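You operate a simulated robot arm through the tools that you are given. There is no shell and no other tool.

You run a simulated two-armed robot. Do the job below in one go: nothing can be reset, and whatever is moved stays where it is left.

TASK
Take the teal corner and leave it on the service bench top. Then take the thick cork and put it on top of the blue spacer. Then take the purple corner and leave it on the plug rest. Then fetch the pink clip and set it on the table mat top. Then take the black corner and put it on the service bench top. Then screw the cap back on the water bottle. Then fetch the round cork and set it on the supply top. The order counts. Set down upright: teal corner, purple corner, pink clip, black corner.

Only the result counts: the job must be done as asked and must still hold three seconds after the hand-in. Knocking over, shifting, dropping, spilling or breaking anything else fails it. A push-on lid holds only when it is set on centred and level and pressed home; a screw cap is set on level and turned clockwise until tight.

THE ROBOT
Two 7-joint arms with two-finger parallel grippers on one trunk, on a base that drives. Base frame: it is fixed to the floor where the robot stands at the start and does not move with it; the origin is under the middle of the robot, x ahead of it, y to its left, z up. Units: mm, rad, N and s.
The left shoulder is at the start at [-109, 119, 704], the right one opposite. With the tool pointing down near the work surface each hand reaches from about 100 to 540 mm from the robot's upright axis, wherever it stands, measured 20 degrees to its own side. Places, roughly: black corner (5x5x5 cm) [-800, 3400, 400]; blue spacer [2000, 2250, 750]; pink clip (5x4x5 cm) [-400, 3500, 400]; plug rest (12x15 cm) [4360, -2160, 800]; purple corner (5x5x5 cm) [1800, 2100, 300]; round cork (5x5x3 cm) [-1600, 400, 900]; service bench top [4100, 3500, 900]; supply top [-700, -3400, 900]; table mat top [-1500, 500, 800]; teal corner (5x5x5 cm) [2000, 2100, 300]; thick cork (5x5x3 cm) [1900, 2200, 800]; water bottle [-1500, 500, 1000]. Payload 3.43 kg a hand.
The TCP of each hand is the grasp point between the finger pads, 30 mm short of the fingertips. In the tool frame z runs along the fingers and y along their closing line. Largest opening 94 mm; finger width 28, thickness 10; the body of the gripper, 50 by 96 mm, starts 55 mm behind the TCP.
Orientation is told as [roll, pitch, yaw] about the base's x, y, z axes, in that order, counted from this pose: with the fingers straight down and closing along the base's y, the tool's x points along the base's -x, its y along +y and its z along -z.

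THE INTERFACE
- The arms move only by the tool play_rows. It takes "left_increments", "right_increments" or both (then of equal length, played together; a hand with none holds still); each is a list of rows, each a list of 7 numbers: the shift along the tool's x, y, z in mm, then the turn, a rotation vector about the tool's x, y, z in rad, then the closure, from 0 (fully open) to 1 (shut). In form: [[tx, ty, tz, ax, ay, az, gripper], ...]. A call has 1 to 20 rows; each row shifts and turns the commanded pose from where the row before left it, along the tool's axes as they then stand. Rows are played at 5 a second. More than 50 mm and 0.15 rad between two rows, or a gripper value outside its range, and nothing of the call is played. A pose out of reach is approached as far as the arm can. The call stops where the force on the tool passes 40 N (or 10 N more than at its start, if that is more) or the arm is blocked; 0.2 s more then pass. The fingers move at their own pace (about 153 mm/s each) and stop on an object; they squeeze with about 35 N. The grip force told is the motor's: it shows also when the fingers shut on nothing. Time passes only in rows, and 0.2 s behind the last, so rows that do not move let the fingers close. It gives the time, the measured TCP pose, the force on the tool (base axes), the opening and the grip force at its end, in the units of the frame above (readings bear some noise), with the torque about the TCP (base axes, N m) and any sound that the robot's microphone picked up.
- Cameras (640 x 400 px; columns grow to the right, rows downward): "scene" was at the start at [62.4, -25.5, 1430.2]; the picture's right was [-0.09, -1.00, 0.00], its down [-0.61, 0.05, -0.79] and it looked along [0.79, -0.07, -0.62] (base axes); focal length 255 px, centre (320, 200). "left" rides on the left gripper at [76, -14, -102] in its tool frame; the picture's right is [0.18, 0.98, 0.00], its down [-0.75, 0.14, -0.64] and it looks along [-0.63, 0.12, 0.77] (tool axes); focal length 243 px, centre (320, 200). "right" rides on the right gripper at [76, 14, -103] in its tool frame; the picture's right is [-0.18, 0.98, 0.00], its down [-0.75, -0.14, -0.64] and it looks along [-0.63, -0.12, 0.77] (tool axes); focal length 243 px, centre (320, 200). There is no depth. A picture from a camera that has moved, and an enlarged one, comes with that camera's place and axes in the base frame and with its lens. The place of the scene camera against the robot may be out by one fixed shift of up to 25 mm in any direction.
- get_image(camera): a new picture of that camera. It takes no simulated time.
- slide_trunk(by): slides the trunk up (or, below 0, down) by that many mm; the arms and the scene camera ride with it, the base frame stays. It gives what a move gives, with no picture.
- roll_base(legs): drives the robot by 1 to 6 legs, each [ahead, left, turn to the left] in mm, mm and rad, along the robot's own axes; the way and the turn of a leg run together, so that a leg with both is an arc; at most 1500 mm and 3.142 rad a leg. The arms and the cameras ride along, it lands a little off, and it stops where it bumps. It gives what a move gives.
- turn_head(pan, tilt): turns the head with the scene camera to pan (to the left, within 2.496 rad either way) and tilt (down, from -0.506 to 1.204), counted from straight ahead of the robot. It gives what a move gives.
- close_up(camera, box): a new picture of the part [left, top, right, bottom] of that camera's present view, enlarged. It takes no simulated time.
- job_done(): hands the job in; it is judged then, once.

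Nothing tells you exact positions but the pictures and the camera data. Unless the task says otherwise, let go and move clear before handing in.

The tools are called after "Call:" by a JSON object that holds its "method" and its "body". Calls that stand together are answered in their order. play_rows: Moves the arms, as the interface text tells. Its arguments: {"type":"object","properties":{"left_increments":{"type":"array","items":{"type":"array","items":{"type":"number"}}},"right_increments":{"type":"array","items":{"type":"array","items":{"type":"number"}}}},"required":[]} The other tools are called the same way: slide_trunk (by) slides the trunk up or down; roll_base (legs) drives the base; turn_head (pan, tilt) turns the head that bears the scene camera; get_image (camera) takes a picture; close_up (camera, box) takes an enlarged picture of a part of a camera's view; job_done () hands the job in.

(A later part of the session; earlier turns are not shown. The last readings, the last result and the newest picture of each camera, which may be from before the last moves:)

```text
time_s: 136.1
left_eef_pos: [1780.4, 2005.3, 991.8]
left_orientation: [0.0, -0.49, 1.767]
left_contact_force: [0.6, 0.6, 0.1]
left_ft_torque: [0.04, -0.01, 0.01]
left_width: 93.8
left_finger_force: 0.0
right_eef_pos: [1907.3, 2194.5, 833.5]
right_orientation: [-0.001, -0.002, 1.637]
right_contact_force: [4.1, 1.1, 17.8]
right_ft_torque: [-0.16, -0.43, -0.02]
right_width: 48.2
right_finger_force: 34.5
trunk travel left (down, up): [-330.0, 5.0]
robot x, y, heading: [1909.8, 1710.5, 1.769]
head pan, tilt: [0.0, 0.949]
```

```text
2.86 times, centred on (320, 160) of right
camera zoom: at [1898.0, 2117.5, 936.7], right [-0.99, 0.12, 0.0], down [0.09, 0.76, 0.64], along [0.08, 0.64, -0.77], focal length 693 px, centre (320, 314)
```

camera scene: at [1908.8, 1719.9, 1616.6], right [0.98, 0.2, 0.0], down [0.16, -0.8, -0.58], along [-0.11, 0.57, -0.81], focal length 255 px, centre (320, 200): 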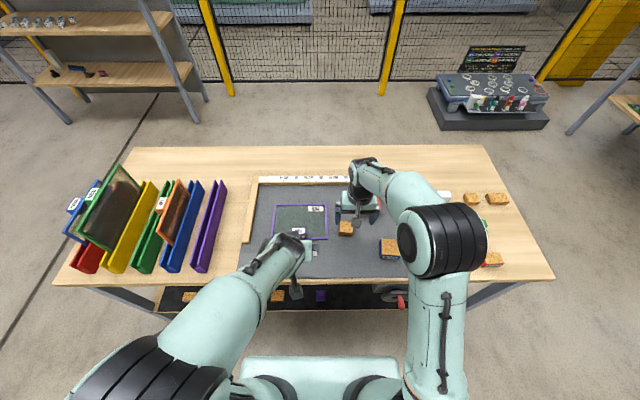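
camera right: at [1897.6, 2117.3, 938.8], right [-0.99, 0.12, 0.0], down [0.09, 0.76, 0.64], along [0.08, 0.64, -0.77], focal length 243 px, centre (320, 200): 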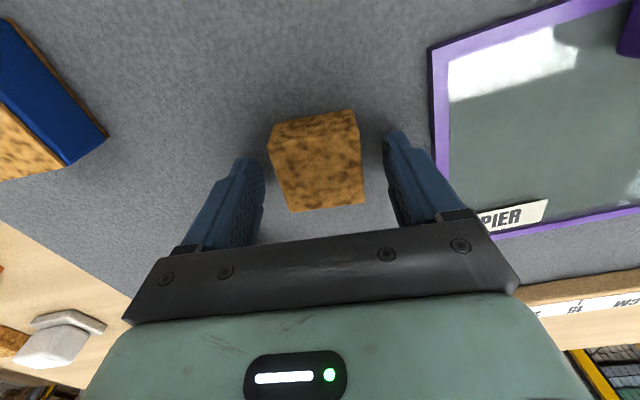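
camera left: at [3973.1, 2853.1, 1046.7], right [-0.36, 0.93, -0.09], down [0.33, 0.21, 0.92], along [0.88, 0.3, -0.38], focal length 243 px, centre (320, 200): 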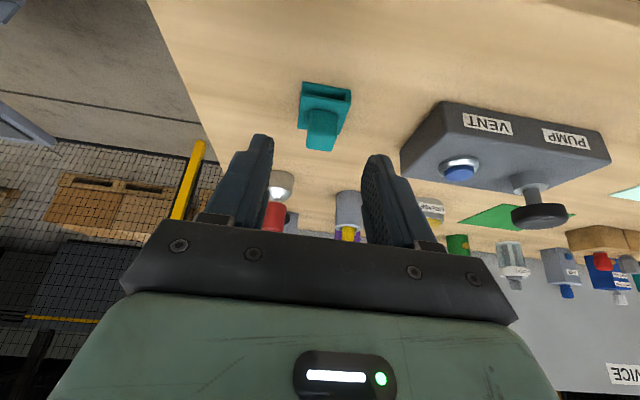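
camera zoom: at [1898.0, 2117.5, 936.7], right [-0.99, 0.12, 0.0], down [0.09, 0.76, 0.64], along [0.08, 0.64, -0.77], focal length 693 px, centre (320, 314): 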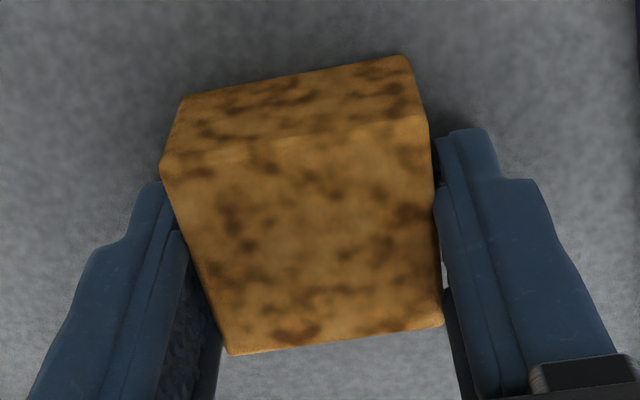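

The cork is gripped (48 mm), fingertips just touched the mat, so mat z≈803. Lifting it and moving over the blue spacer at ≈(2061, 2142).

Call:
{"method": "play_rows", "body": {"right_increments": [[0, 0, -20, 0, 0, 0, 1], [0, 0, -30, 0, 0, 0, 1], [0, 0, -40, 0, 0, 0, 1], [15.7, -37.5, 0, 0, 0, 0, 1], [15.7, -37.5, 0, 0, 0, 0, 1], [15.7, -37.5, 0, 0, 0, 0, 1], [0, 0, 0, 0, 0, 0, 1]]}}

Call:
{"method": "get_image", "body": {"camera": "right"}}

Call:
{"method": "get_image", "body": {"camera": "scene"}}

```text
time_s: 137.7
left_eef_pos: [1779.9, 2005.7, 990.6]
left_orientation: [-0.001, -0.49, 1.765]
left_contact_force: [-0.4, 0.5, -0.1]
left_ft_torque: [0.03, -0.01, 0.01]
left_width: 94.1
left_finger_force: 0.1
right_eef_pos: [2020.3, 2154.9, 924.9]
right_orientation: [0.001, 0.003, 1.64]
right_contact_force: [0.0, 0.2, 0.1]
right_ft_torque: [0.06, 0.03, 0.0]
right_width: 47.8
right_finger_force: 34.9
trunk travel left (down, up): [-330.0, 5.0]
robot x, y, heading: [1912.3, 1709.4, 1.767]
head pan, tilt: [0.0, 0.949]
```

```text
taken
camera right: at [2012.6, 2078.0, 1026.9], right [-0.99, 0.12, 0.0], down [0.09, 0.76, 0.64], along [0.08, 0.64, -0.77], focal length 243 px, centre (320, 200)
```

right: 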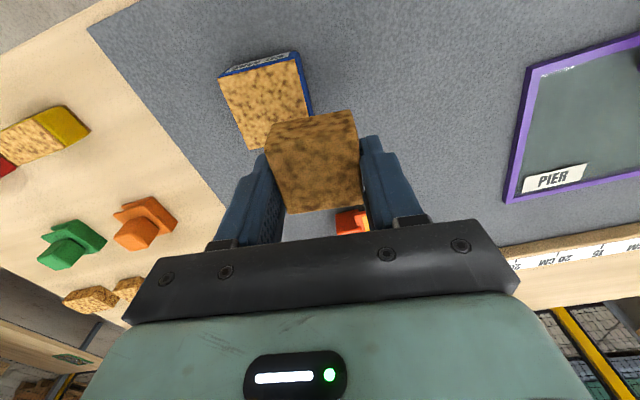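

```text
taken
camera scene: at [1907.7, 1720.6, 1616.7], right [0.98, 0.2, 0.0], down [0.16, -0.8, -0.58], along [-0.11, 0.57, -0.81], focal length 255 px, centre (320, 200)
```

scene: 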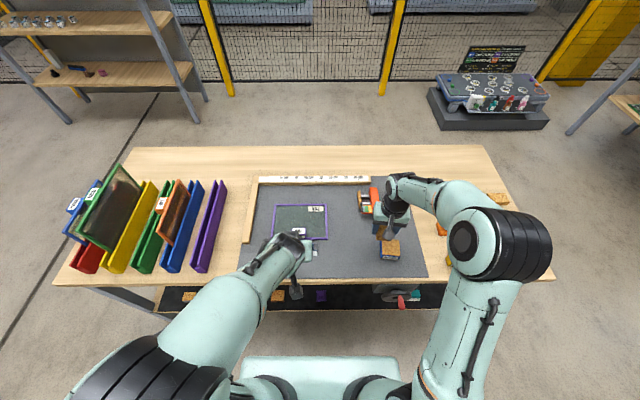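

Call:
{"method": "close_up", "body": {"camera": "right", "box": [200, 40, 340, 160]}}

```text
3.33 times, centred on (270, 100) of right
camera zoom: at [2012.6, 2078.0, 1026.9], right [-0.99, 0.12, 0.0], down [0.09, 0.76, 0.64], along [0.08, 0.64, -0.77], focal length 809 px, centre (487, 533)
```

zoom: 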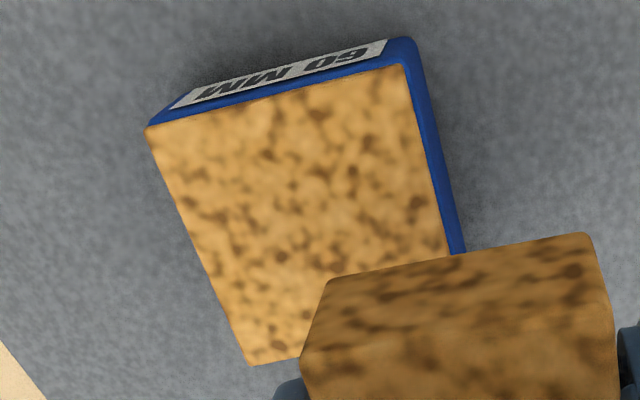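

Call:
{"method": "play_rows", "body": {"right_increments": [[17.3, -38.8, 0, 0, 0, 0, 1], [0, 0, 0, 0, 0, -0.029, 1], [0, 0, 20, 0, 0, 0, 1], [0, 0, 20, 0, 0, 0, 1], [0, 0, 0, 0, 0, 0, 1]]}}

Call:
{"method": "get_image", "body": {"camera": "right"}}

Call:
{"method": "close_up", "body": {"camera": "right", "box": [220, 80, 420, 230]}}

```text
time_s: 138.9
left_eef_pos: [1779.6, 2005.9, 992.4]
left_orientation: [0.0, -0.489, 1.766]
left_contact_force: [0.3, -0.4, 0.2]
left_ft_torque: [-0.04, 0.0, 0.01]
left_width: 93.9
left_finger_force: 0.1
right_eef_pos: [2060.1, 2141.5, 883.4]
right_orientation: [0.0, 0.002, 1.666]
right_contact_force: [0.4, -0.2, -0.6]
right_ft_torque: [-0.01, -0.04, 0.0]
right_width: 47.7
right_finger_force: 35.1
trunk travel left (down, up): [-330.0, 5.0]
robot x, y, heading: [1906.3, 1710.2, 1.773]
head pan, tilt: [0.0, 0.949]
```

```text
taken
camera right: at [2054.9, 2064.1, 986.2], right [-1.0, 0.09, 0.0], down [0.07, 0.76, 0.64], along [0.06, 0.64, -0.77], focal length 243 px, centre (320, 200)
```

right: 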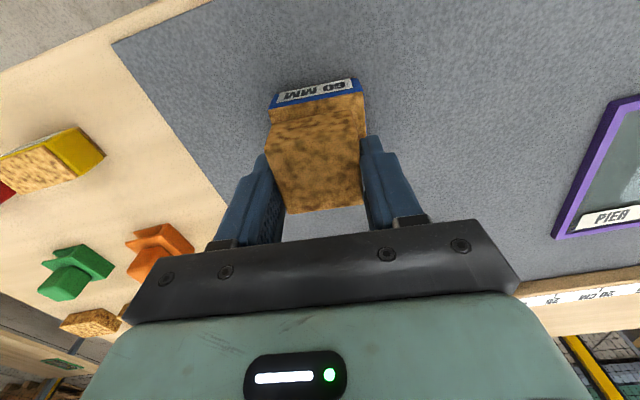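

```text
2.67 times, centred on (320, 155) of right
camera zoom: at [2054.9, 2064.1, 986.2], right [-1.0, 0.09, 0.0], down [0.07, 0.76, 0.64], along [0.06, 0.64, -0.77], focal length 647 px, centre (320, 320)
```

zoom: 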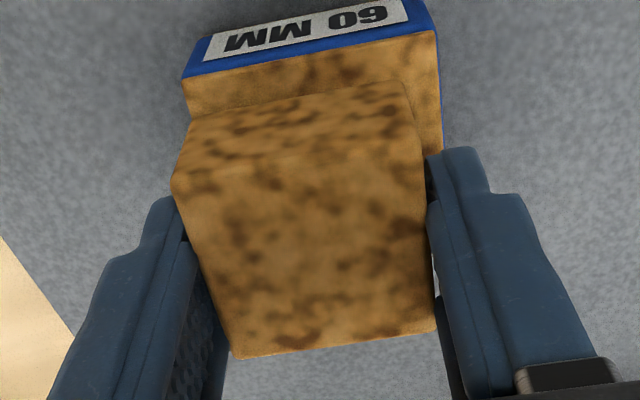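

Call:
{"method": "play_rows", "body": {"right_increments": [[0, 3, 0, 0, 0, 0, 1], [0, 0, 5, 0, 0, 0, 1], [0, 0, 4, 0, 0, 0, 1]]}}

Call:
{"method": "play_rows", "body": {"right_increments": [[0, 0, 2, 0, 0, 0, 1], [0, 0, 2, 0, 0, 0, 1]]}}

```text
time_s: 139.7
left_eef_pos: [1780.1, 2006.3, 990.4]
left_orientation: [0.0, -0.489, 1.765]
left_contact_force: [-0.7, 0.1, -0.2]
left_ft_torque: [-0.02, 0.0, 0.01]
left_width: 93.9
left_finger_force: 0.1
right_eef_pos: [2057.0, 2140.9, 873.2]
right_orientation: [0.002, 0.001, 1.667]
right_contact_force: [0.0, 0.4, -0.1]
right_ft_torque: [0.01, 0.0, 0.01]
right_width: 48.0
right_finger_force: 35.1
trunk travel left (down, up): [-330.0, 5.0]
robot x, y, heading: [1902.2, 1708.0, 1.766]
head pan, tilt: [0.0, 0.949]
```

```text
time_s: 140.3
left_eef_pos: [1780.0, 2005.2, 991.8]
left_orientation: [-0.001, -0.49, 1.765]
left_contact_force: [-0.1, 0.3, -0.7]
left_ft_torque: [0.02, 0.01, -0.02]
left_width: 94.0
left_finger_force: 0.0
right_eef_pos: [2058.6, 2140.2, 868.6]
right_orientation: [0.001, 0.001, 1.665]
right_contact_force: [-0.1, 0.4, -0.3]
right_ft_torque: [0.03, 0.02, 0.04]
right_width: 47.9
right_finger_force: 34.7
trunk travel left (down, up): [-330.0, 5.0]
robot x, y, heading: [1903.9, 1709.3, 1.769]
head pan, tilt: [0.0, 0.949]
```

Call:
{"method": "play_rows", "body": {"right_increments": [[0, 0, 2, 0, 0, 0, 1]]}}

Call:
{"method": "close_up", "body": {"camera": "right", "box": [220, 80, 420, 230]}}

```text
time_s: 140.7
left_eef_pos: [1780.0, 2005.2, 991.7]
left_orientation: [0.0, -0.492, 1.764]
left_contact_force: [0.2, -0.3, -0.4]
left_ft_torque: [0.01, 0.0, 0.02]
left_width: 94.0
left_finger_force: 0.1
right_eef_pos: [2058.3, 2140.7, 869.4]
right_orientation: [0.002, -0.001, 1.667]
right_contact_force: [1.2, -2.7, 13.2]
right_ft_torque: [-0.12, -0.04, 0.0]
right_width: 47.6
right_finger_force: 34.6
trunk travel left (down, up): [-330.0, 5.0]
robot x, y, heading: [1909.1, 1710.0, 1.765]
head pan, tilt: [0.0, 0.949]
```

```text
2.67 times, centred on (320, 155) of right
camera zoom: at [2052.4, 2063.2, 971.7], right [-1.0, 0.09, 0.0], down [0.07, 0.76, 0.64], along [0.06, 0.64, -0.77], focal length 647 px, centre (320, 320)
```

zoom: 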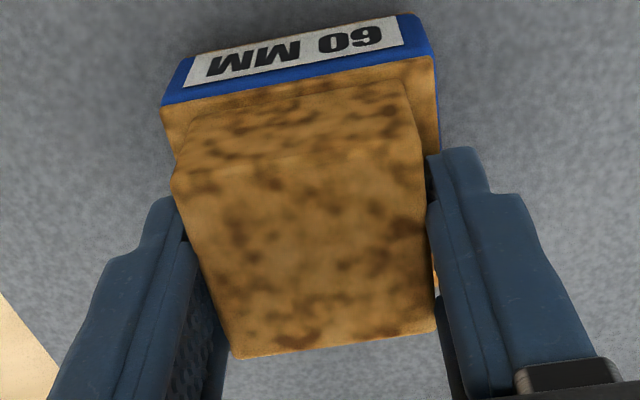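

Contact felt (13 N) and the cork is centred on the spacer. Releasing and moving up.

Call:
{"method": "play_rows", "body": {"right_increments": [[0, 0, -1, 0, 0, 0, 1], [0, 0, 0, 0, 0, 0, 0.2], [0, 0, 0, 0, 0, 0, 0.2], [0, 0, 0, 0, 0, 0, 0.2], [0, 0, -25, 0, 0, 0, 0.2], [0, 0, -40, 0, 0, 0, 0.2], [0, 0, -40, 0, 0, 0, 0.2]]}}

Call:
{"method": "get_image", "body": {"camera": "right"}}

```text
time_s: 142.3
left_eef_pos: [1781.2, 2006.8, 991.6]
left_orientation: [0.0, -0.488, 1.767]
left_contact_force: [0.8, -0.1, 0.0]
left_ft_torque: [0.02, 0.02, -0.02]
left_width: 94.0
left_finger_force: 0.2
right_eef_pos: [2056.9, 2140.6, 976.4]
right_orientation: [-0.001, 0.002, 1.666]
right_contact_force: [-0.4, -0.2, -0.8]
right_ft_torque: [0.0, -0.02, 0.01]
right_width: 75.4
right_finger_force: 0.0
trunk travel left (down, up): [-330.0, 5.0]
robot x, y, heading: [1904.8, 1706.8, 1.77]
head pan, tilt: [0.0, 0.949]
```

```text
taken
camera right: at [2051.7, 2063.1, 1079.2], right [-1.0, 0.09, 0.0], down [0.07, 0.76, 0.64], along [0.06, 0.64, -0.77], focal length 243 px, centre (320, 200)
```

right: 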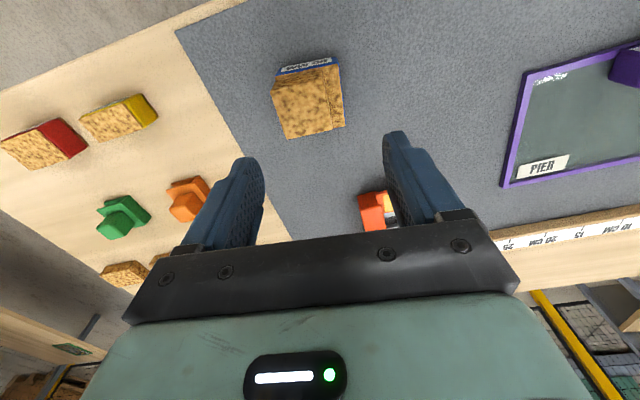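

Call:
{"method": "close_up", "body": {"camera": "right", "box": [250, 40, 370, 150]}}

```text
3.64 times, centred on (310, 95) of right
camera zoom: at [2051.7, 2063.1, 1079.2], right [-1.0, 0.09, 0.0], down [0.07, 0.76, 0.64], along [0.06, 0.64, -0.77], focal length 882 px, centre (356, 582)
```

zoom: 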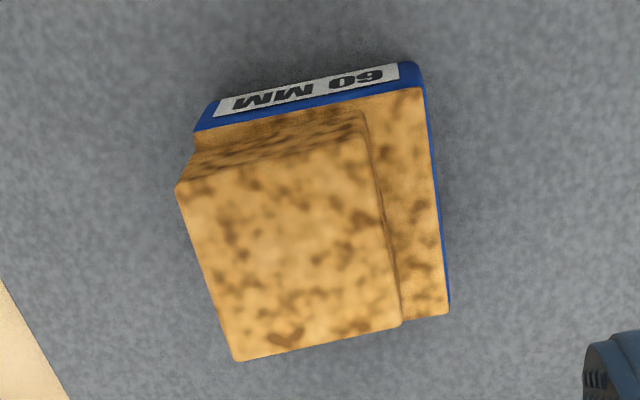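

The cork rests on the spacer. Next the purple corner on the lower shelf: I'll back away, lower the trunk, and repeat the left-hand approach used for the teal corner (it sits 133 mm to the left of where teal was).

Call:
{"method": "roll_base", "body": {"legs": [[-250, 0, 0]]}}

Call:
{"method": "play_rows", "body": {"right_increments": [[40, 0, -10, 0, 0, 0, 0], [40, 0, 0, 0, 0, -0.1, 0], [40, 0, 0, 0, 0, 0, 0], [30, 0, 0, 0, 0, 0, 0]]}}

Call:
{"method": "get_image", "body": {"camera": "scene"}}

```text
time_s: 144.1
left_eef_pos: [1829.3, 1761.7, 991.8]
left_orientation: [0.0, -0.49, 1.768]
left_contact_force: [0.3, 0.3, -0.5]
left_ft_torque: [-0.03, 0.0, 0.0]
left_width: 94.0
left_finger_force: 0.0
right_eef_pos: [2106.9, 1895.6, 976.0]
right_orientation: [0.001, 0.002, 1.669]
right_contact_force: [-0.8, -0.6, 0.3]
right_ft_torque: [0.0, -0.03, 0.0]
right_width: 75.5
right_finger_force: 0.0
trunk travel left (down, up): [-330.0, 5.0]
robot x, y, heading: [1958.2, 1467.5, 1.766]
head pan, tilt: [0.0, 0.949]
```

```text
time_s: 145.1
left_eef_pos: [1828.8, 1760.7, 990.9]
left_orientation: [0.0, -0.491, 1.768]
left_contact_force: [0.9, 0.9, -0.1]
left_ft_torque: [0.05, 0.03, 0.01]
left_width: 94.1
left_finger_force: 0.0
right_eef_pos: [2127.0, 1746.6, 986.0]
right_orientation: [0.0, 0.0, 1.768]
right_contact_force: [-0.1, -0.1, -0.1]
right_ft_torque: [0.03, -0.01, 0.02]
right_width: 94.0
right_finger_force: 0.1
trunk travel left (down, up): [-330.0, 5.0]
robot x, y, heading: [1956.3, 1464.5, 1.768]
head pan, tilt: [0.0, 0.949]
```

```text
taken
camera scene: at [1957.5, 1474.1, 1616.6], right [0.98, 0.2, 0.0], down [0.16, -0.8, -0.58], along [-0.11, 0.57, -0.81], focal length 255 px, centre (320, 200)
```

scene: 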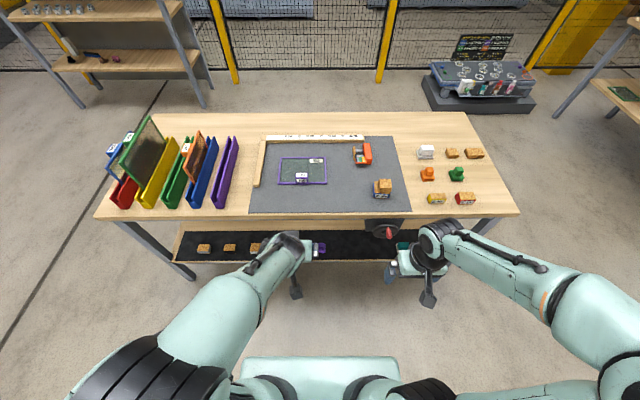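

Call:
{"method": "slide_trunk", "body": {"by": -325}}

Call:
{"method": "play_rows", "body": {"left_increments": [[8.8, 5.3, 39.9, 0, 0, 0, 0], [8.8, 5.3, 39.9, 0, 0, 0, 0], [8.8, 5.3, 39.9, 0, 0, 0, 0], [8.8, 5.3, 39.9, 0, 0, 0, 0], [8.8, 5.3, 39.9, 0, 0, 0, 0], [8.8, 5.3, 39.9, 0, 0, 0, 0], [0, 0, 0, 0, 0, 0, 0]]}}

Call:
{"method": "roll_base", "body": {"legs": [[84, -103, 0.006]]}}

Call:
{"method": "get_image", "body": {"camera": "left"}}

Call:
{"method": "get_image", "body": {"camera": "scene"}}

```text
time_s: 148.3
left_eef_pos: [1827.5, 1760.4, 666.7]
left_orientation: [0.001, -0.488, 1.769]
left_contact_force: [0.2, 0.1, 0.1]
left_ft_torque: [0.0, 0.0, -0.01]
left_width: 94.1
left_finger_force: 0.1
right_eef_pos: [2126.9, 1747.8, 661.2]
right_orientation: [0.0, 0.001, 1.767]
right_contact_force: [0.0, 0.6, 0.4]
right_ft_torque: [0.02, 0.03, -0.01]
right_width: 93.9
right_finger_force: 0.1
trunk travel left (down, up): [-5.0, 330.0]
robot x, y, heading: [1953.0, 1468.0, 1.769]
head pan, tilt: [0.0, 0.949]
```

```text
time_s: 149.9
left_eef_pos: [1784.0, 1818.4, 431.4]
left_orientation: [0.001, -0.489, 1.768]
left_contact_force: [-0.8, 0.9, -0.6]
left_ft_torque: [0.0, 0.02, 0.0]
left_width: 94.0
left_finger_force: 0.2
right_eef_pos: [2127.1, 1747.3, 661.5]
right_orientation: [0.0, 0.004, 1.768]
right_contact_force: [-0.1, -0.5, 0.1]
right_ft_torque: [0.02, -0.02, 0.0]
right_width: 93.8
right_finger_force: 0.0
trunk travel left (down, up): [-5.0, 330.0]
robot x, y, heading: [1955.1, 1465.4, 1.766]
head pan, tilt: [0.0, 0.949]
```

```text
time_s: 151.5
left_eef_pos: [1866.1, 1919.6, 431.8]
left_orientation: [0.0, -0.489, 1.772]
left_contact_force: [0.8, 0.6, 0.5]
left_ft_torque: [0.04, -0.01, 0.01]
left_width: 93.8
left_finger_force: 0.1
right_eef_pos: [2208.8, 1851.0, 660.7]
right_orientation: [0.0, 0.003, 1.774]
right_contact_force: [-0.6, -1.2, 0.0]
right_ft_torque: [0.01, -0.02, -0.02]
right_width: 93.9
right_finger_force: 0.1
trunk travel left (down, up): [-5.0, 330.0]
robot x, y, heading: [2038.1, 1565.1, 1.773]
head pan, tilt: [0.0, 0.949]
```

```text
taken
camera left: at [1902.6, 1808.9, 485.9], right [-0.93, -0.36, -0.09], down [-0.21, 0.33, 0.92], along [-0.3, 0.87, -0.38], focal length 243 px, centre (320, 200)
```

left: 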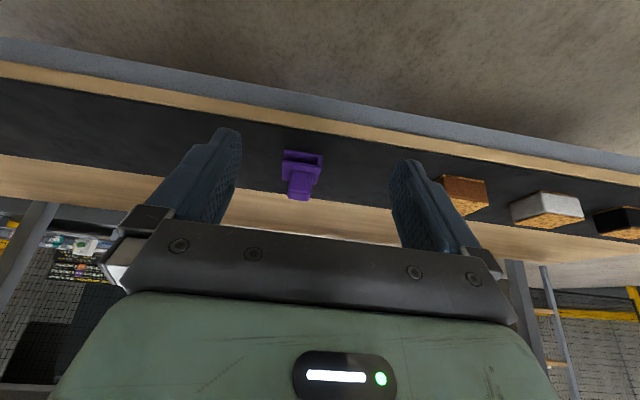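

```text
taken
camera scene: at [2030.9, 1625.9, 1283.9], right [0.98, 0.2, 0.0], down [0.16, -0.8, -0.58], along [-0.12, 0.57, -0.81], focal length 255 px, centre (320, 200)
```

scene: 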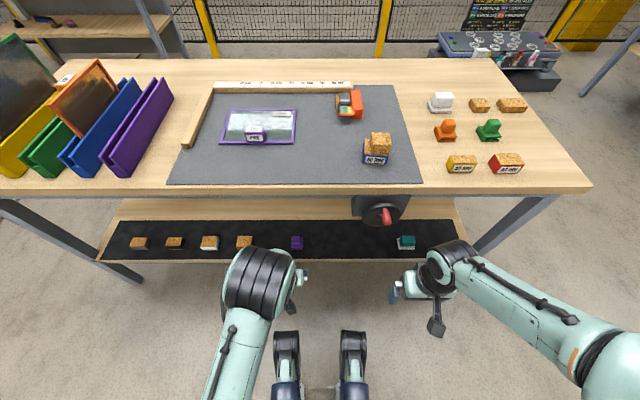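

Call:
{"method": "play_rows", "body": {"left_increments": [[-42.7, -1, 22.7, 0, 0, 0, 0], [-42.7, -1, 22.7, 0, 0, 0, 0], [-42.7, -1, 22.7, 0, 0, 0, 0], [0, 0, 0, 0, 0, 0, 0]]}}

Call:
{"method": "close_up", "body": {"camera": "left", "box": [240, 20, 400, 150]}}

```text
time_s: 152.5
left_eef_pos: [1838.8, 2061.2, 431.0]
left_orientation: [0.001, -0.49, 1.775]
left_contact_force: [0.4, 0.3, -0.2]
left_ft_torque: [0.0, -0.02, 0.01]
left_width: 94.0
left_finger_force: 0.1
right_eef_pos: [2210.3, 1850.9, 660.9]
right_orientation: [0.0, 0.002, 1.774]
right_contact_force: [-0.2, 0.8, 0.3]
right_ft_torque: [0.02, -0.01, 0.02]
right_width: 94.0
right_finger_force: 0.0
trunk travel left (down, up): [-5.0, 330.0]
robot x, y, heading: [2039.6, 1567.6, 1.774]
head pan, tilt: [0.0, 0.949]
```

```text
3.08 times, centred on (320, 85) of left
camera zoom: at [1876.0, 1951.4, 486.4], right [-0.93, -0.36, -0.09], down [-0.21, 0.33, 0.92], along [-0.3, 0.87, -0.38], focal length 746 px, centre (320, 554)
```

zoom: 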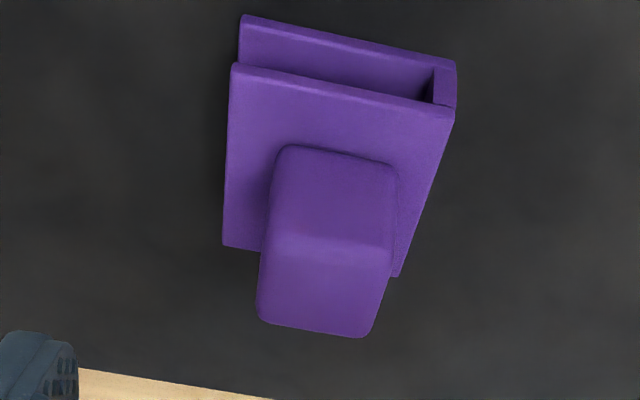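

Call:
{"method": "play_rows", "body": {"left_increments": [[10.5, -1.4, 25.6, 0, 0, 0, 0], [10.5, -1.4, 25.6, 0, 0, 0, 0], [0, 0, 0, 0, 0, 0, 0]]}}

Call:
{"method": "get_image", "body": {"camera": "left"}}

```text
time_s: 153.3
left_eef_pos: [1840.5, 2067.7, 376.7]
left_orientation: [-0.001, -0.489, 1.773]
left_contact_force: [0.4, 0.6, 0.2]
left_ft_torque: [-0.02, 0.0, 0.01]
left_width: 93.9
left_finger_force: 0.1
right_eef_pos: [2208.9, 1850.8, 660.9]
right_orientation: [0.0, 0.003, 1.773]
right_contact_force: [0.0, 0.2, 0.0]
right_ft_torque: [-0.01, -0.01, -0.03]
right_width: 94.1
right_finger_force: 0.1
trunk travel left (down, up): [-5.0, 330.0]
robot x, y, heading: [2037.0, 1567.3, 1.773]
head pan, tilt: [0.0, 0.949]
```

```text
taken
camera left: at [1877.9, 1957.5, 431.4], right [-0.93, -0.36, -0.09], down [-0.21, 0.33, 0.92], along [-0.3, 0.87, -0.38], focal length 243 px, centre (320, 200)
```

left: 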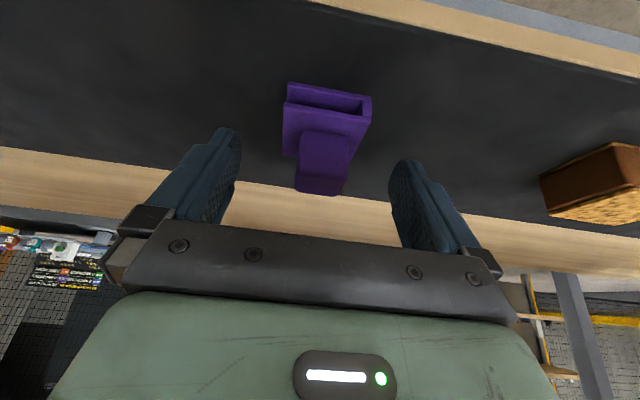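

Same geometry as with the teal corner. Closing and withdrawing.

Call:
{"method": "play_rows", "body": {"left_increments": [[0, 0, 0, 0, 0, 0, 1], [0, 0, 0, 0, 0, 0, 1], [0, 0, 0, 0, 0, 0, 1], [-9.4, 0, -17.6, 0, 0, 0, 1], [-9.4, 0, -17.6, 0, 0, 0, 1], [33, 0, -17.6, 0, 0, 0, 1], [33, 0, -17.6, 0, 0, 0, 1], [33, 0, -17.6, 0, 0, 0, 1], [33, 0, -17.6, 0, 0, 0, 1], [0, 0, 0, 0, 0, 0, 1]]}}

Call:
{"method": "get_image", "body": {"camera": "left"}}

```text
time_s: 155.5
left_eef_pos: [1870.6, 1921.3, 416.2]
left_orientation: [-0.001, -0.492, 1.773]
left_contact_force: [0.4, -0.4, 0.2]
left_ft_torque: [-0.01, 0.0, 0.04]
left_width: 26.9
left_finger_force: 35.6
right_eef_pos: [2210.1, 1850.8, 660.7]
right_orientation: [0.0, 0.003, 1.774]
right_contact_force: [-0.5, 0.8, 0.4]
right_ft_torque: [0.01, 0.0, -0.03]
right_width: 94.1
right_finger_force: 0.0
trunk travel left (down, up): [-5.0, 330.0]
robot x, y, heading: [2041.4, 1567.6, 1.769]
head pan, tilt: [0.0, 0.949]
```

```text
taken
camera left: at [1908.5, 1811.4, 471.2], right [-0.93, -0.36, -0.09], down [-0.21, 0.33, 0.92], along [-0.3, 0.87, -0.38], focal length 243 px, centre (320, 200)
```

left: 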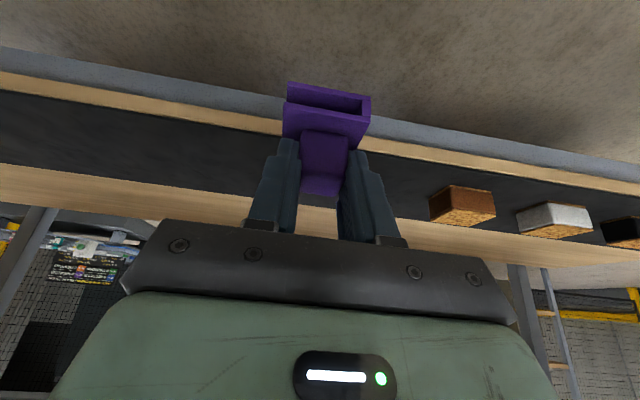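

Call:
{"method": "roll_base", "body": {"legs": [[-300, 0, 0], [0, 0, -1.77]]}}

Call:
{"method": "slide_trunk", "body": {"by": 325}}

Call:
{"method": "turn_head", "body": {"pan": -0.9, "tilt": 0.35}}

Call:
{"method": "get_image", "body": {"camera": "scene"}}

```text
time_s: 161.8
left_eef_pos: [2478.7, 1376.0, 415.4]
left_orientation: [0.0, -0.489, 0.029]
left_contact_force: [-0.6, 0.2, -0.5]
left_ft_torque: [0.03, 0.02, 0.02]
left_width: 26.9
left_finger_force: 35.0
right_eef_pos: [2348.6, 1055.3, 659.9]
right_orientation: [0.0, 0.002, 0.027]
right_contact_force: [0.5, 0.1, 0.2]
right_ft_torque: [-0.01, -0.01, 0.01]
right_width: 93.9
right_finger_force: 0.1
trunk travel left (down, up): [-5.0, 330.0]
robot x, y, heading: [2101.1, 1274.7, 0.032]
head pan, tilt: [0.0, 0.949]
```

```text
time_s: 165.0
left_eef_pos: [2479.0, 1375.7, 741.0]
left_orientation: [0.0, -0.489, 0.029]
left_contact_force: [-0.2, 0.1, -0.5]
left_ft_torque: [0.0, 0.0, -0.01]
left_width: 27.3
left_finger_force: 35.0
right_eef_pos: [2348.9, 1054.1, 985.0]
right_orientation: [-0.001, 0.002, 0.027]
right_contact_force: [-0.4, -0.4, 0.1]
right_ft_torque: [-0.02, -0.02, -0.06]
right_width: 94.0
right_finger_force: 0.0
trunk travel left (down, up): [-330.0, 5.0]
robot x, y, heading: [2098.4, 1273.5, 0.028]
head pan, tilt: [0.0, 0.949]
```

```text
time_s: 166.2
left_eef_pos: [2478.8, 1375.9, 742.0]
left_orientation: [0.0, -0.489, 0.029]
left_contact_force: [-0.2, 0.1, -0.8]
left_ft_torque: [-0.01, 0.02, -0.04]
left_width: 27.0
left_finger_force: 35.0
right_eef_pos: [2348.8, 1055.0, 986.4]
right_orientation: [0.001, 0.001, 0.026]
right_contact_force: [0.1, -0.4, 0.8]
right_ft_torque: [-0.03, -0.02, 0.01]
right_width: 93.9
right_finger_force: 0.1
trunk travel left (down, up): [-330.0, 5.0]
robot x, y, heading: [2102.9, 1272.7, 0.027]
head pan, tilt: [-0.901, 0.351]
```

```text
taken
camera scene: at [2122.6, 1181.5, 1667.8], right [-0.77, -0.64, 0.0], down [-0.22, 0.26, -0.94], along [0.6, -0.72, -0.34], focal length 255 px, centre (320, 200)
```

scene: 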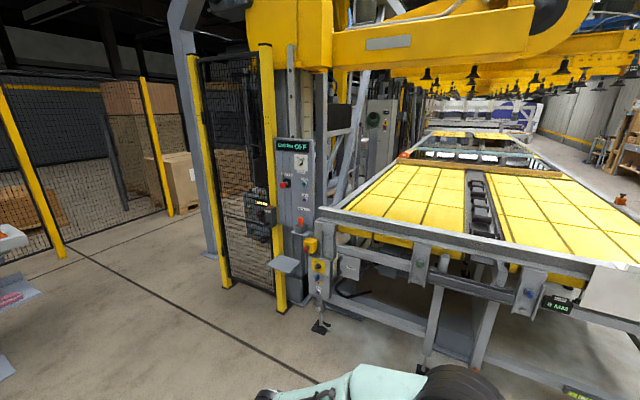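

Call:
{"method": "close_up", "body": {"camera": "scene", "box": [260, 90, 480, 230]}}

Call:
{"method": "turn_head", "body": {"pan": -0.2, "tilt": 0.35}}

Call:
{"method": "get_image", "body": {"camera": "scene"}}

```text
2.86 times, centred on (370, 160) of scene
camera zoom: at [2122.6, 1181.5, 1667.8], right [-0.77, -0.64, 0.0], down [-0.22, 0.26, -0.94], along [0.6, -0.72, -0.34], focal length 729 px, centre (177, 314)
```

zoom: 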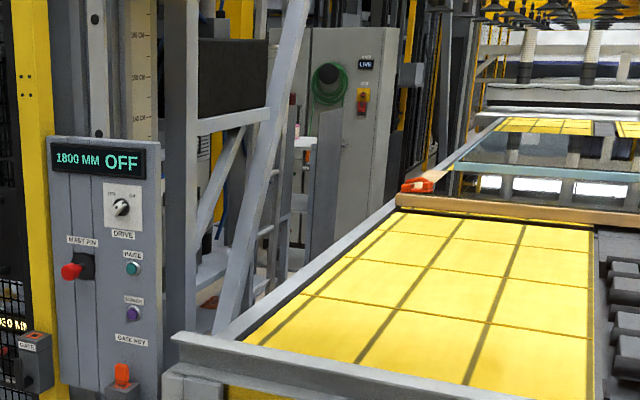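

```text
time_s: 167.3
left_eef_pos: [2478.9, 1375.2, 742.7]
left_orientation: [0.001, -0.491, 0.026]
left_contact_force: [0.3, -0.2, -0.3]
left_ft_torque: [-0.01, 0.0, 0.0]
left_width: 27.0
left_finger_force: 35.0
right_eef_pos: [2349.5, 1054.4, 986.8]
right_orientation: [0.0, 0.001, 0.026]
right_contact_force: [-0.7, -0.3, 0.3]
right_ft_torque: [0.03, -0.01, 0.0]
right_width: 94.1
right_finger_force: 0.0
trunk travel left (down, up): [-330.0, 5.0]
robot x, y, heading: [2102.3, 1271.0, 0.027]
head pan, tilt: [-0.201, 0.351]
```

```text
taken
camera scene: at [2154.4, 1236.7, 1667.9], right [-0.17, -0.98, 0.0], down [-0.34, 0.06, -0.94], along [0.92, -0.16, -0.34], focal length 255 px, centre (320, 200)
```

scene: 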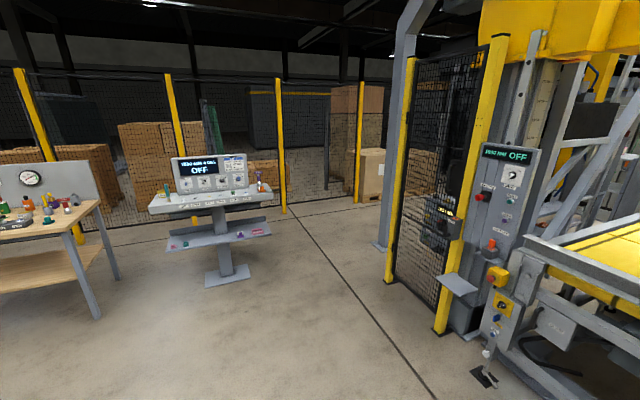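

Call:
{"method": "play_rows", "body": {"left_increments": [[30, 0, -30, 0, 0, 0, 1], [30, 0, -30, 0, 0, 0, 1], [0, 0, -35, 0, 0, 0, 1], [-15, 0, -35, 0, 0, 0, 1]]}}

Call:
{"method": "roll_base", "body": {"legs": [[1450, -100, -0.027]]}}

Call:
{"method": "turn_head", "body": {"pan": -0.6, "tilt": 0.3}}

Call:
{"method": "get_image", "body": {"camera": "scene"}}

Call:
{"method": "turn_head", "body": {"pan": -1.4, "tilt": 0.3}}

Call:
{"method": "get_image", "body": {"camera": "scene"}}

```text
time_s: 168.3
left_eef_pos: [2396.5, 1370.0, 832.3]
left_orientation: [-0.001, -0.488, 0.03]
left_contact_force: [-0.3, -0.7, 0.4]
left_ft_torque: [0.02, -0.03, -0.04]
left_width: 26.8
left_finger_force: 34.6
left hand out of reach, approached as far as the arm can: row 3, 4
right_eef_pos: [2349.3, 1056.7, 986.3]
right_orientation: [-0.001, -0.001, 0.028]
right_contact_force: [0.7, 0.5, -0.3]
right_ft_torque: [-0.02, -0.02, 0.01]
right_width: 94.1
right_finger_force: 0.0
trunk travel left (down, up): [-330.0, 5.0]
robot x, y, heading: [2101.4, 1273.1, 0.03]
head pan, tilt: [-0.201, 0.351]
```

```text
time_s: 175.6
left_eef_pos: [3868.2, 1259.9, 831.7]
left_orientation: [0.001, -0.488, -0.021]
left_contact_force: [-0.4, 1.0, -0.8]
left_ft_torque: [-0.05, 0.0, 0.03]
left_width: 26.9
left_finger_force: 34.9
right_eef_pos: [3806.8, 948.6, 985.4]
right_orientation: [0.0, 0.001, -0.02]
right_contact_force: [-0.5, -0.2, -0.3]
right_ft_torque: [-0.02, 0.02, -0.01]
right_width: 93.9
right_finger_force: 0.1
trunk travel left (down, up): [-330.0, 5.0]
robot x, y, heading: [3571.4, 1175.3, -0.014]
head pan, tilt: [-0.201, 0.351]
```

```text
time_s: 176.4
left_eef_pos: [3868.7, 1259.8, 832.3]
left_orientation: [0.0, -0.491, -0.021]
left_contact_force: [-0.9, -0.6, -0.2]
left_ft_torque: [-0.03, 0.02, 0.01]
left_width: 27.1
left_finger_force: 34.5
right_eef_pos: [3805.2, 949.2, 985.8]
right_orientation: [-0.001, 0.001, -0.021]
right_contact_force: [0.0, -0.1, -0.6]
right_ft_torque: [0.03, -0.07, 0.02]
right_width: 94.2
right_finger_force: 0.0
trunk travel left (down, up): [-330.0, 5.0]
robot x, y, heading: [3568.9, 1178.8, -0.029]
head pan, tilt: [-0.6, 0.3]
```

```text
taken
camera scene: at [3606.2, 1106.3, 1672.6], right [-0.58, -0.81, 0.0], down [-0.24, 0.17, -0.96], along [0.78, -0.55, -0.3], focal length 255 px, centre (320, 200)
```

scene: 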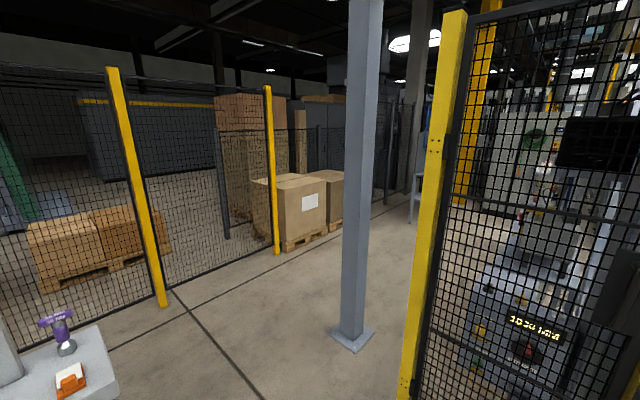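

```text
time_s: 177.6
left_eef_pos: [3869.2, 1259.6, 832.0]
left_orientation: [0.0, -0.488, -0.022]
left_contact_force: [-0.2, 0.3, 0.2]
left_ft_torque: [0.0, -0.04, 0.01]
left_width: 26.8
left_finger_force: 35.2
right_eef_pos: [3805.5, 949.2, 985.2]
right_orientation: [-0.001, 0.002, -0.02]
right_contact_force: [-0.9, -0.2, -0.3]
right_ft_torque: [0.02, -0.01, 0.0]
right_width: 93.9
right_finger_force: 0.1
trunk travel left (down, up): [-330.0, 5.0]
robot x, y, heading: [3569.4, 1178.3, -0.017]
head pan, tilt: [-1.4, 0.3]
```

```text
taken
camera scene: at [3544.4, 1068.1, 1672.6], right [-0.99, -0.15, 0.0], down [-0.04, 0.29, -0.96], along [0.14, -0.94, -0.3], focal length 255 px, centre (320, 200)
```

scene: 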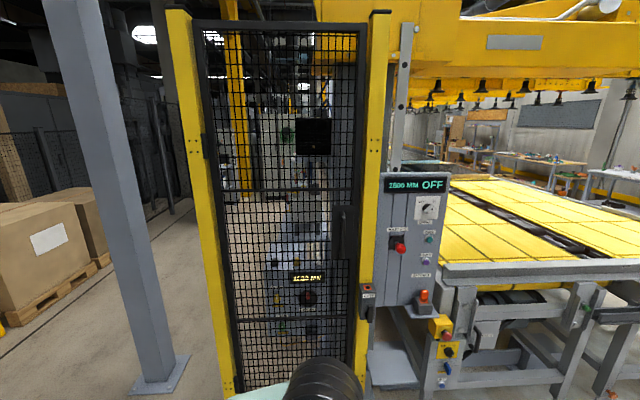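

The plug rest lies behind the gate on the far side of the conveyor, but there is an open passage between the grey column (≈(4820,-75)) and the fence. I'll drive around through it.

Call:
{"method": "roll_base", "body": {"legs": [[0, -620, 0.015], [1500, 0, 0], [480, 0, 0], [0, 0, -1.571]]}}

Call:
{"method": "turn_head", "body": {"pan": 0.5, "tilt": 0.3}}

Call:
{"method": "get_image", "body": {"camera": "scene"}}

Call:
{"method": "turn_head", "body": {"pan": -0.4, "tilt": 0.3}}

Call:
{"method": "get_image", "body": {"camera": "scene"}}

```text
time_s: 186.6
left_eef_pos: [4386.6, 636.0, 836.5]
left_orientation: [-0.001, -0.509, -0.022]
left_contact_force: [0.1, -0.3, -1.1]
left_ft_torque: [-0.01, -0.01, 0.02]
left_width: 26.9
left_finger_force: 34.9
right_eef_pos: [4317.2, 315.5, 1003.3]
right_orientation: [-0.003, -0.063, -0.059]
right_contact_force: [-0.3, -0.2, 1.2]
right_ft_torque: [0.01, -0.02, 0.04]
right_width: 93.8
right_finger_force: 0.0
trunk travel left (down, up): [-330.0, 5.0]
robot x, y, heading: [4099.5, 552.7, -0.022]
head pan, tilt: [-1.4, 0.3]
stopped in leg 2: the robot was blocked; the commanded pose is now the measured one
```

```text
time_s: 188.4
left_eef_pos: [4385.0, 634.7, 838.1]
left_orientation: [-0.003, -0.507, -0.019]
left_contact_force: [-0.8, 0.0, -0.2]
left_ft_torque: [-0.01, -0.03, -0.01]
left_width: 27.0
left_finger_force: 34.5
right_eef_pos: [4320.2, 316.8, 1007.5]
right_orientation: [-0.003, -0.074, -0.052]
right_contact_force: [-0.1, -0.1, 0.9]
right_ft_torque: [0.04, -0.01, 0.01]
right_width: 93.9
right_finger_force: 0.0
trunk travel left (down, up): [-330.0, 5.0]
robot x, y, heading: [4096.3, 552.2, -0.019]
head pan, tilt: [0.499, 0.3]
```

```text
taken
camera scene: at [4113.1, 581.9, 1673.0], right [0.46, -0.89, 0.01], down [-0.24, -0.14, -0.96], along [0.85, 0.44, -0.28], focal length 255 px, centre (320, 200)
```

scene: 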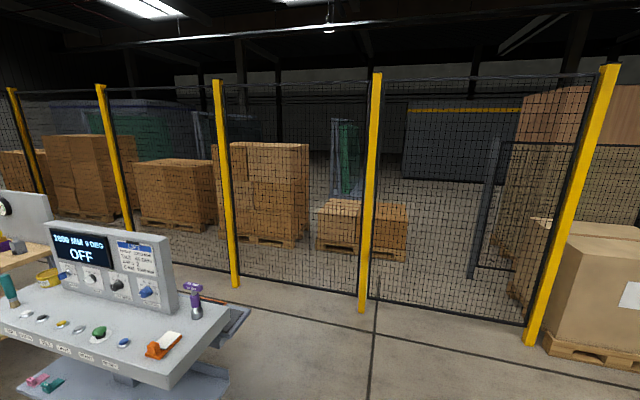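

```text
time_s: 189.6
left_eef_pos: [4385.4, 635.3, 836.6]
left_orientation: [-0.004, -0.506, -0.019]
left_contact_force: [-0.5, 0.1, -0.5]
left_ft_torque: [-0.01, 0.01, 0.01]
left_width: 26.8
left_finger_force: 35.0
right_eef_pos: [4320.6, 316.9, 1007.3]
right_orientation: [-0.005, -0.076, -0.053]
right_contact_force: [0.6, -0.1, 0.3]
right_ft_torque: [0.01, 0.02, 0.0]
right_width: 93.8
right_finger_force: 0.0
trunk travel left (down, up): [-330.0, 5.0]
robot x, y, heading: [4101.5, 550.7, -0.024]
head pan, tilt: [-0.4, 0.3]
```

```text
taken
camera scene: at [4115.7, 500.9, 1673.2], right [-0.41, -0.91, -0.01], down [-0.25, 0.12, -0.96], along [0.88, -0.39, -0.28], focal length 255 px, centre (320, 200)
```

scene: 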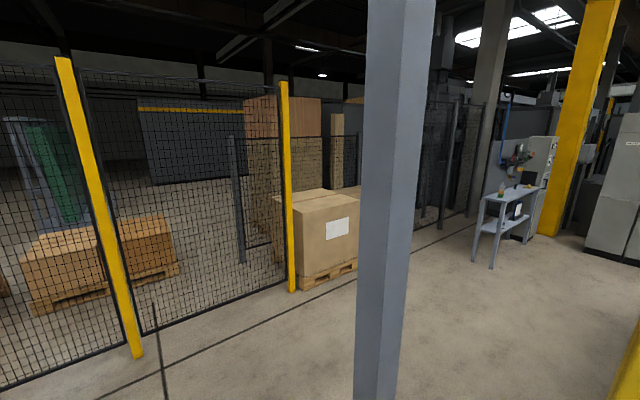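

The right elbow seems to have touched the gate post. I'll back off a little, shift left, and look at the arms.

Call:
{"method": "roll_base", "body": {"legs": [[-80, 0, 0], [0, 150, 0]]}}

Call:
{"method": "turn_head", "body": {"pan": -0.6, "tilt": 0.9}}

Call:
{"method": "get_image", "body": {"camera": "scene"}}

Call:
{"method": "turn_head", "body": {"pan": 0.6, "tilt": 0.9}}

Call:
{"method": "get_image", "body": {"camera": "scene"}}

```text
time_s: 192.3
left_eef_pos: [4324.4, 786.9, 831.2]
left_orientation: [0.001, -0.487, -0.021]
left_contact_force: [-0.2, 0.0, -0.1]
left_ft_torque: [0.01, 0.0, 0.02]
left_width: 26.9
left_finger_force: 35.7
right_eef_pos: [4261.0, 468.0, 996.4]
right_orientation: [0.0, -0.036, -0.046]
right_contact_force: [1.2, 0.5, 0.7]
right_ft_torque: [0.02, 0.0, -0.01]
right_width: 94.0
right_finger_force: 0.0
trunk travel left (down, up): [-330.0, 5.0]
robot x, y, heading: [4022.9, 705.1, -0.018]
head pan, tilt: [-0.4, 0.3]
```

```text
time_s: 193.3
left_eef_pos: [4324.5, 786.6, 830.9]
left_orientation: [0.0, -0.488, -0.02]
left_contact_force: [-0.6, 0.5, -0.9]
left_ft_torque: [0.0, 0.03, 0.01]
left_width: 26.9
left_finger_force: 34.9
right_eef_pos: [4261.8, 467.7, 995.7]
right_orientation: [0.0, -0.036, -0.046]
right_contact_force: [0.0, 0.2, 0.6]
right_ft_torque: [-0.01, 0.0, -0.01]
right_width: 94.0
right_finger_force: 0.0
trunk travel left (down, up): [-330.0, 5.0]
robot x, y, heading: [4023.4, 703.7, -0.017]
head pan, tilt: [-0.6, 0.901]
```

```text
taken
camera scene: at [4047.5, 642.6, 1620.4], right [-0.58, -0.81, 0.0], down [-0.64, 0.45, -0.62], along [0.51, -0.36, -0.78], focal length 255 px, centre (320, 200)
```

scene: 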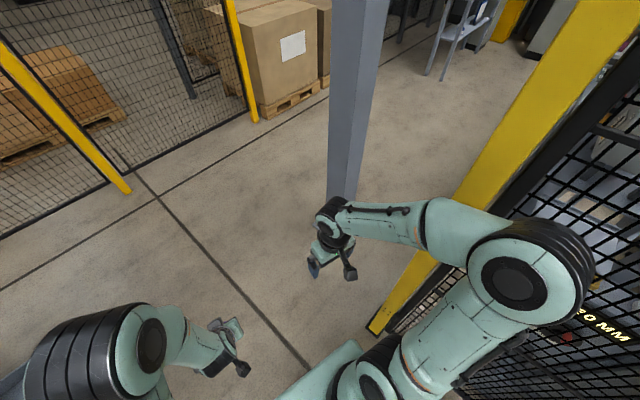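

```text
time_s: 194.7
left_eef_pos: [4323.2, 786.7, 831.1]
left_orientation: [-0.001, -0.487, -0.019]
left_contact_force: [0.7, -0.8, -0.8]
left_ft_torque: [-0.03, -0.01, -0.01]
left_width: 27.0
left_finger_force: 34.9
right_eef_pos: [4261.2, 469.5, 995.9]
right_orientation: [0.002, -0.036, -0.045]
right_contact_force: [0.2, 0.8, 0.2]
right_ft_torque: [0.01, -0.01, -0.01]
right_width: 94.3
right_finger_force: 0.0
trunk travel left (down, up): [-330.0, 5.0]
robot x, y, heading: [4025.6, 702.5, -0.018]
head pan, tilt: [0.6, 0.901]
```

```text
taken
camera scene: at [4049.2, 727.8, 1620.3], right [0.55, -0.84, 0.0], down [-0.66, -0.43, -0.62], along [0.52, 0.34, -0.78], focal length 255 px, centre (320, 200)
```

scene: 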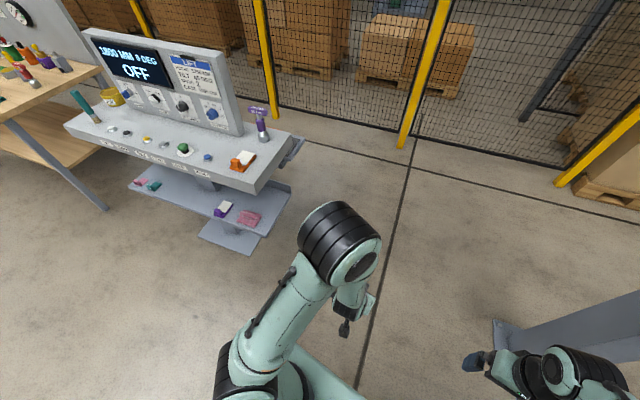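

Call:
{"method": "play_rows", "body": {"right_increments": [[-35, 22, 0, 0, 0, 0, 0], [-35, 22, 0, 0, 0, 0, 0], [-35, 22, 0, 0, 0, 0, 0], [-35, 22, 0, 0, 0, 0, 0], [-35, 22, 0, 0, 0, 0, 0], [0, 0, 0, 0, 0, 0, 0]]}}

Call:
{"method": "turn_head", "body": {"pan": -0.3, "tilt": 0.9}}

Call:
{"method": "get_image", "body": {"camera": "scene"}}

```text
time_s: 196.1
left_eef_pos: [4323.2, 785.4, 831.6]
left_orientation: [0.0, -0.488, -0.022]
left_contact_force: [-0.8, -0.4, -1.0]
left_ft_torque: [0.02, 0.0, 0.01]
left_width: 26.9
left_finger_force: 35.3
right_eef_pos: [4440.9, 567.9, 1002.3]
right_orientation: [-0.001, -0.036, -0.045]
right_contact_force: [-1.4, -1.5, -0.8]
right_ft_torque: [0.0, -0.02, 0.01]
right_width: 93.9
right_finger_force: 0.0
trunk travel left (down, up): [-330.0, 5.0]
robot x, y, heading: [4022.3, 705.9, -0.021]
head pan, tilt: [0.6, 0.901]
```

```text
time_s: 197.3
left_eef_pos: [4323.7, 786.4, 831.8]
left_orientation: [0.001, -0.489, -0.021]
left_contact_force: [0.5, -0.9, -1.5]
left_ft_torque: [0.01, 0.01, -0.01]
left_width: 27.0
left_finger_force: 35.1
right_eef_pos: [4440.4, 567.1, 1002.9]
right_orientation: [0.001, -0.036, -0.045]
right_contact_force: [-0.2, 0.5, -0.6]
right_ft_torque: [-0.02, 0.02, -0.01]
right_width: 94.2
right_finger_force: 0.1
trunk travel left (down, up): [-330.0, 5.0]
robot x, y, heading: [4023.6, 699.6, -0.011]
head pan, tilt: [-0.3, 0.901]
```

```text
taken
camera scene: at [4057.7, 662.8, 1620.3], right [-0.31, -0.95, 0.0], down [-0.74, 0.25, -0.62], along [0.59, -0.19, -0.78], focal length 255 px, centre (320, 200)
```

scene: 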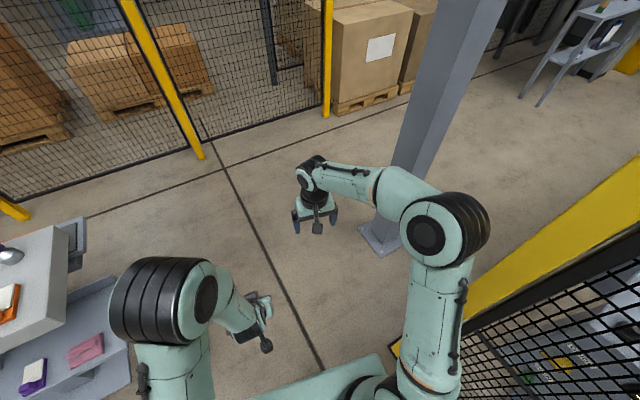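

Call:
{"method": "roll_base", "body": {"legs": [[1480, 0, 0.012]]}}

Call:
{"method": "turn_head", "body": {"pan": -1.2, "tilt": 0.3}}

Call:
{"method": "get_image", "body": {"camera": "scene"}}

Call:
{"method": "turn_head", "body": {"pan": -1.9, "tilt": 0.3}}

Call:
{"method": "get_image", "body": {"camera": "scene"}}

```text
time_s: 204.7
left_eef_pos: [5817.1, 756.4, 830.8]
left_orientation: [0.002, -0.486, -0.021]
left_contact_force: [0.6, 0.4, -1.0]
left_ft_torque: [0.0, 0.02, -0.01]
left_width: 27.1
left_finger_force: 35.5
right_eef_pos: [5932.8, 537.4, 1001.6]
right_orientation: [0.001, -0.037, -0.046]
right_contact_force: [0.1, 0.9, 0.1]
right_ft_torque: [-0.03, -0.02, -0.01]
right_width: 94.3
right_finger_force: 0.0
trunk travel left (down, up): [-330.0, 5.0]
robot x, y, heading: [5514.7, 670.9, -0.023]
head pan, tilt: [-0.3, 0.901]
```

```text
time_s: 205.9
left_eef_pos: [5817.3, 755.4, 831.0]
left_orientation: [0.001, -0.488, -0.021]
left_contact_force: [0.0, 0.5, -0.1]
left_ft_torque: [0.0, 0.01, 0.01]
left_width: 27.0
left_finger_force: 35.0
right_eef_pos: [5932.6, 537.7, 1002.6]
right_orientation: [0.001, -0.038, -0.044]
right_contact_force: [0.3, -0.4, 0.2]
right_ft_torque: [-0.03, 0.02, -0.02]
right_width: 94.0
right_finger_force: 0.0
trunk travel left (down, up): [-330.0, 5.0]
robot x, y, heading: [5511.8, 672.0, -0.02]
head pan, tilt: [-1.201, 0.3]
```

```text
taken
camera scene: at [5510.8, 569.0, 1672.5], right [-0.94, -0.34, 0.0], down [-0.1, 0.28, -0.96], along [0.33, -0.9, -0.3], focal length 255 px, centre (320, 200)
```

scene: 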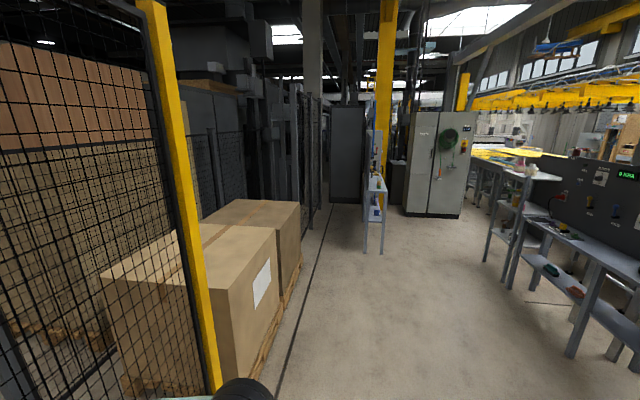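

```text
time_s: 206.9
left_eef_pos: [5817.4, 755.9, 831.1]
left_orientation: [-0.001, -0.487, -0.02]
left_contact_force: [0.1, 0.3, -0.8]
left_ft_torque: [0.01, -0.01, 0.01]
left_width: 26.8
left_finger_force: 35.0
right_eef_pos: [5932.9, 536.8, 1002.6]
right_orientation: [0.001, -0.037, -0.046]
right_contact_force: [-0.5, 0.9, -0.8]
right_ft_torque: [-0.04, -0.01, -0.01]
right_width: 94.1
right_finger_force: 0.0
trunk travel left (down, up): [-330.0, 5.0]
robot x, y, heading: [5517.4, 673.7, -0.023]
head pan, tilt: [-1.901, 0.3]
```

```text
taken
camera scene: at [5446.7, 569.0, 1672.6], right [-0.94, 0.34, 0.0], down [0.1, 0.28, -0.96], along [-0.33, -0.9, -0.3], focal length 255 px, centre (320, 200)
```

scene: 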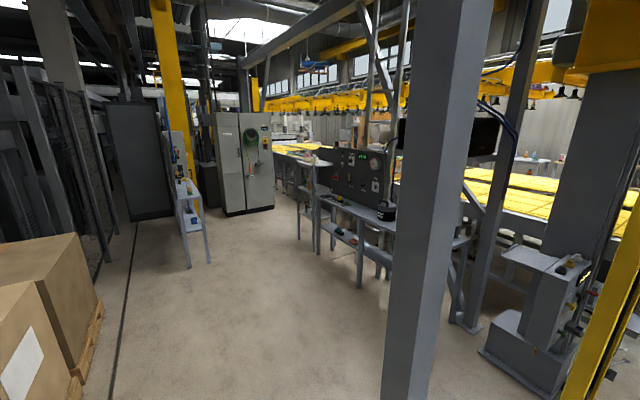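

Call:
{"method": "close_up", "body": {"camera": "scene", "box": [270, 120, 430, 270]}}

```text
2.67 times, centred on (350, 195) of scene
camera zoom: at [5446.7, 569.0, 1672.6], right [-0.94, 0.34, 0.0], down [0.1, 0.28, -0.96], along [-0.33, -0.9, -0.3], focal length 681 px, centre (240, 213)
```

zoom: 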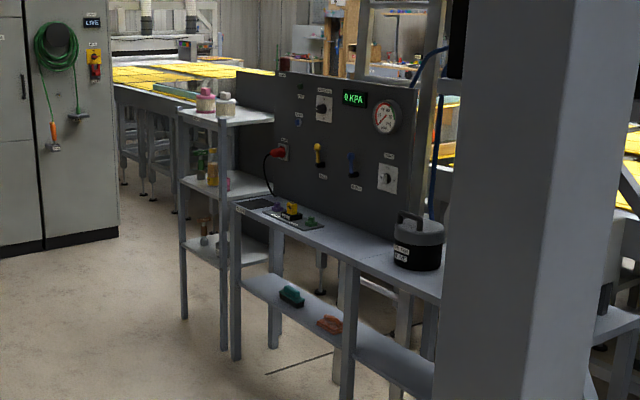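

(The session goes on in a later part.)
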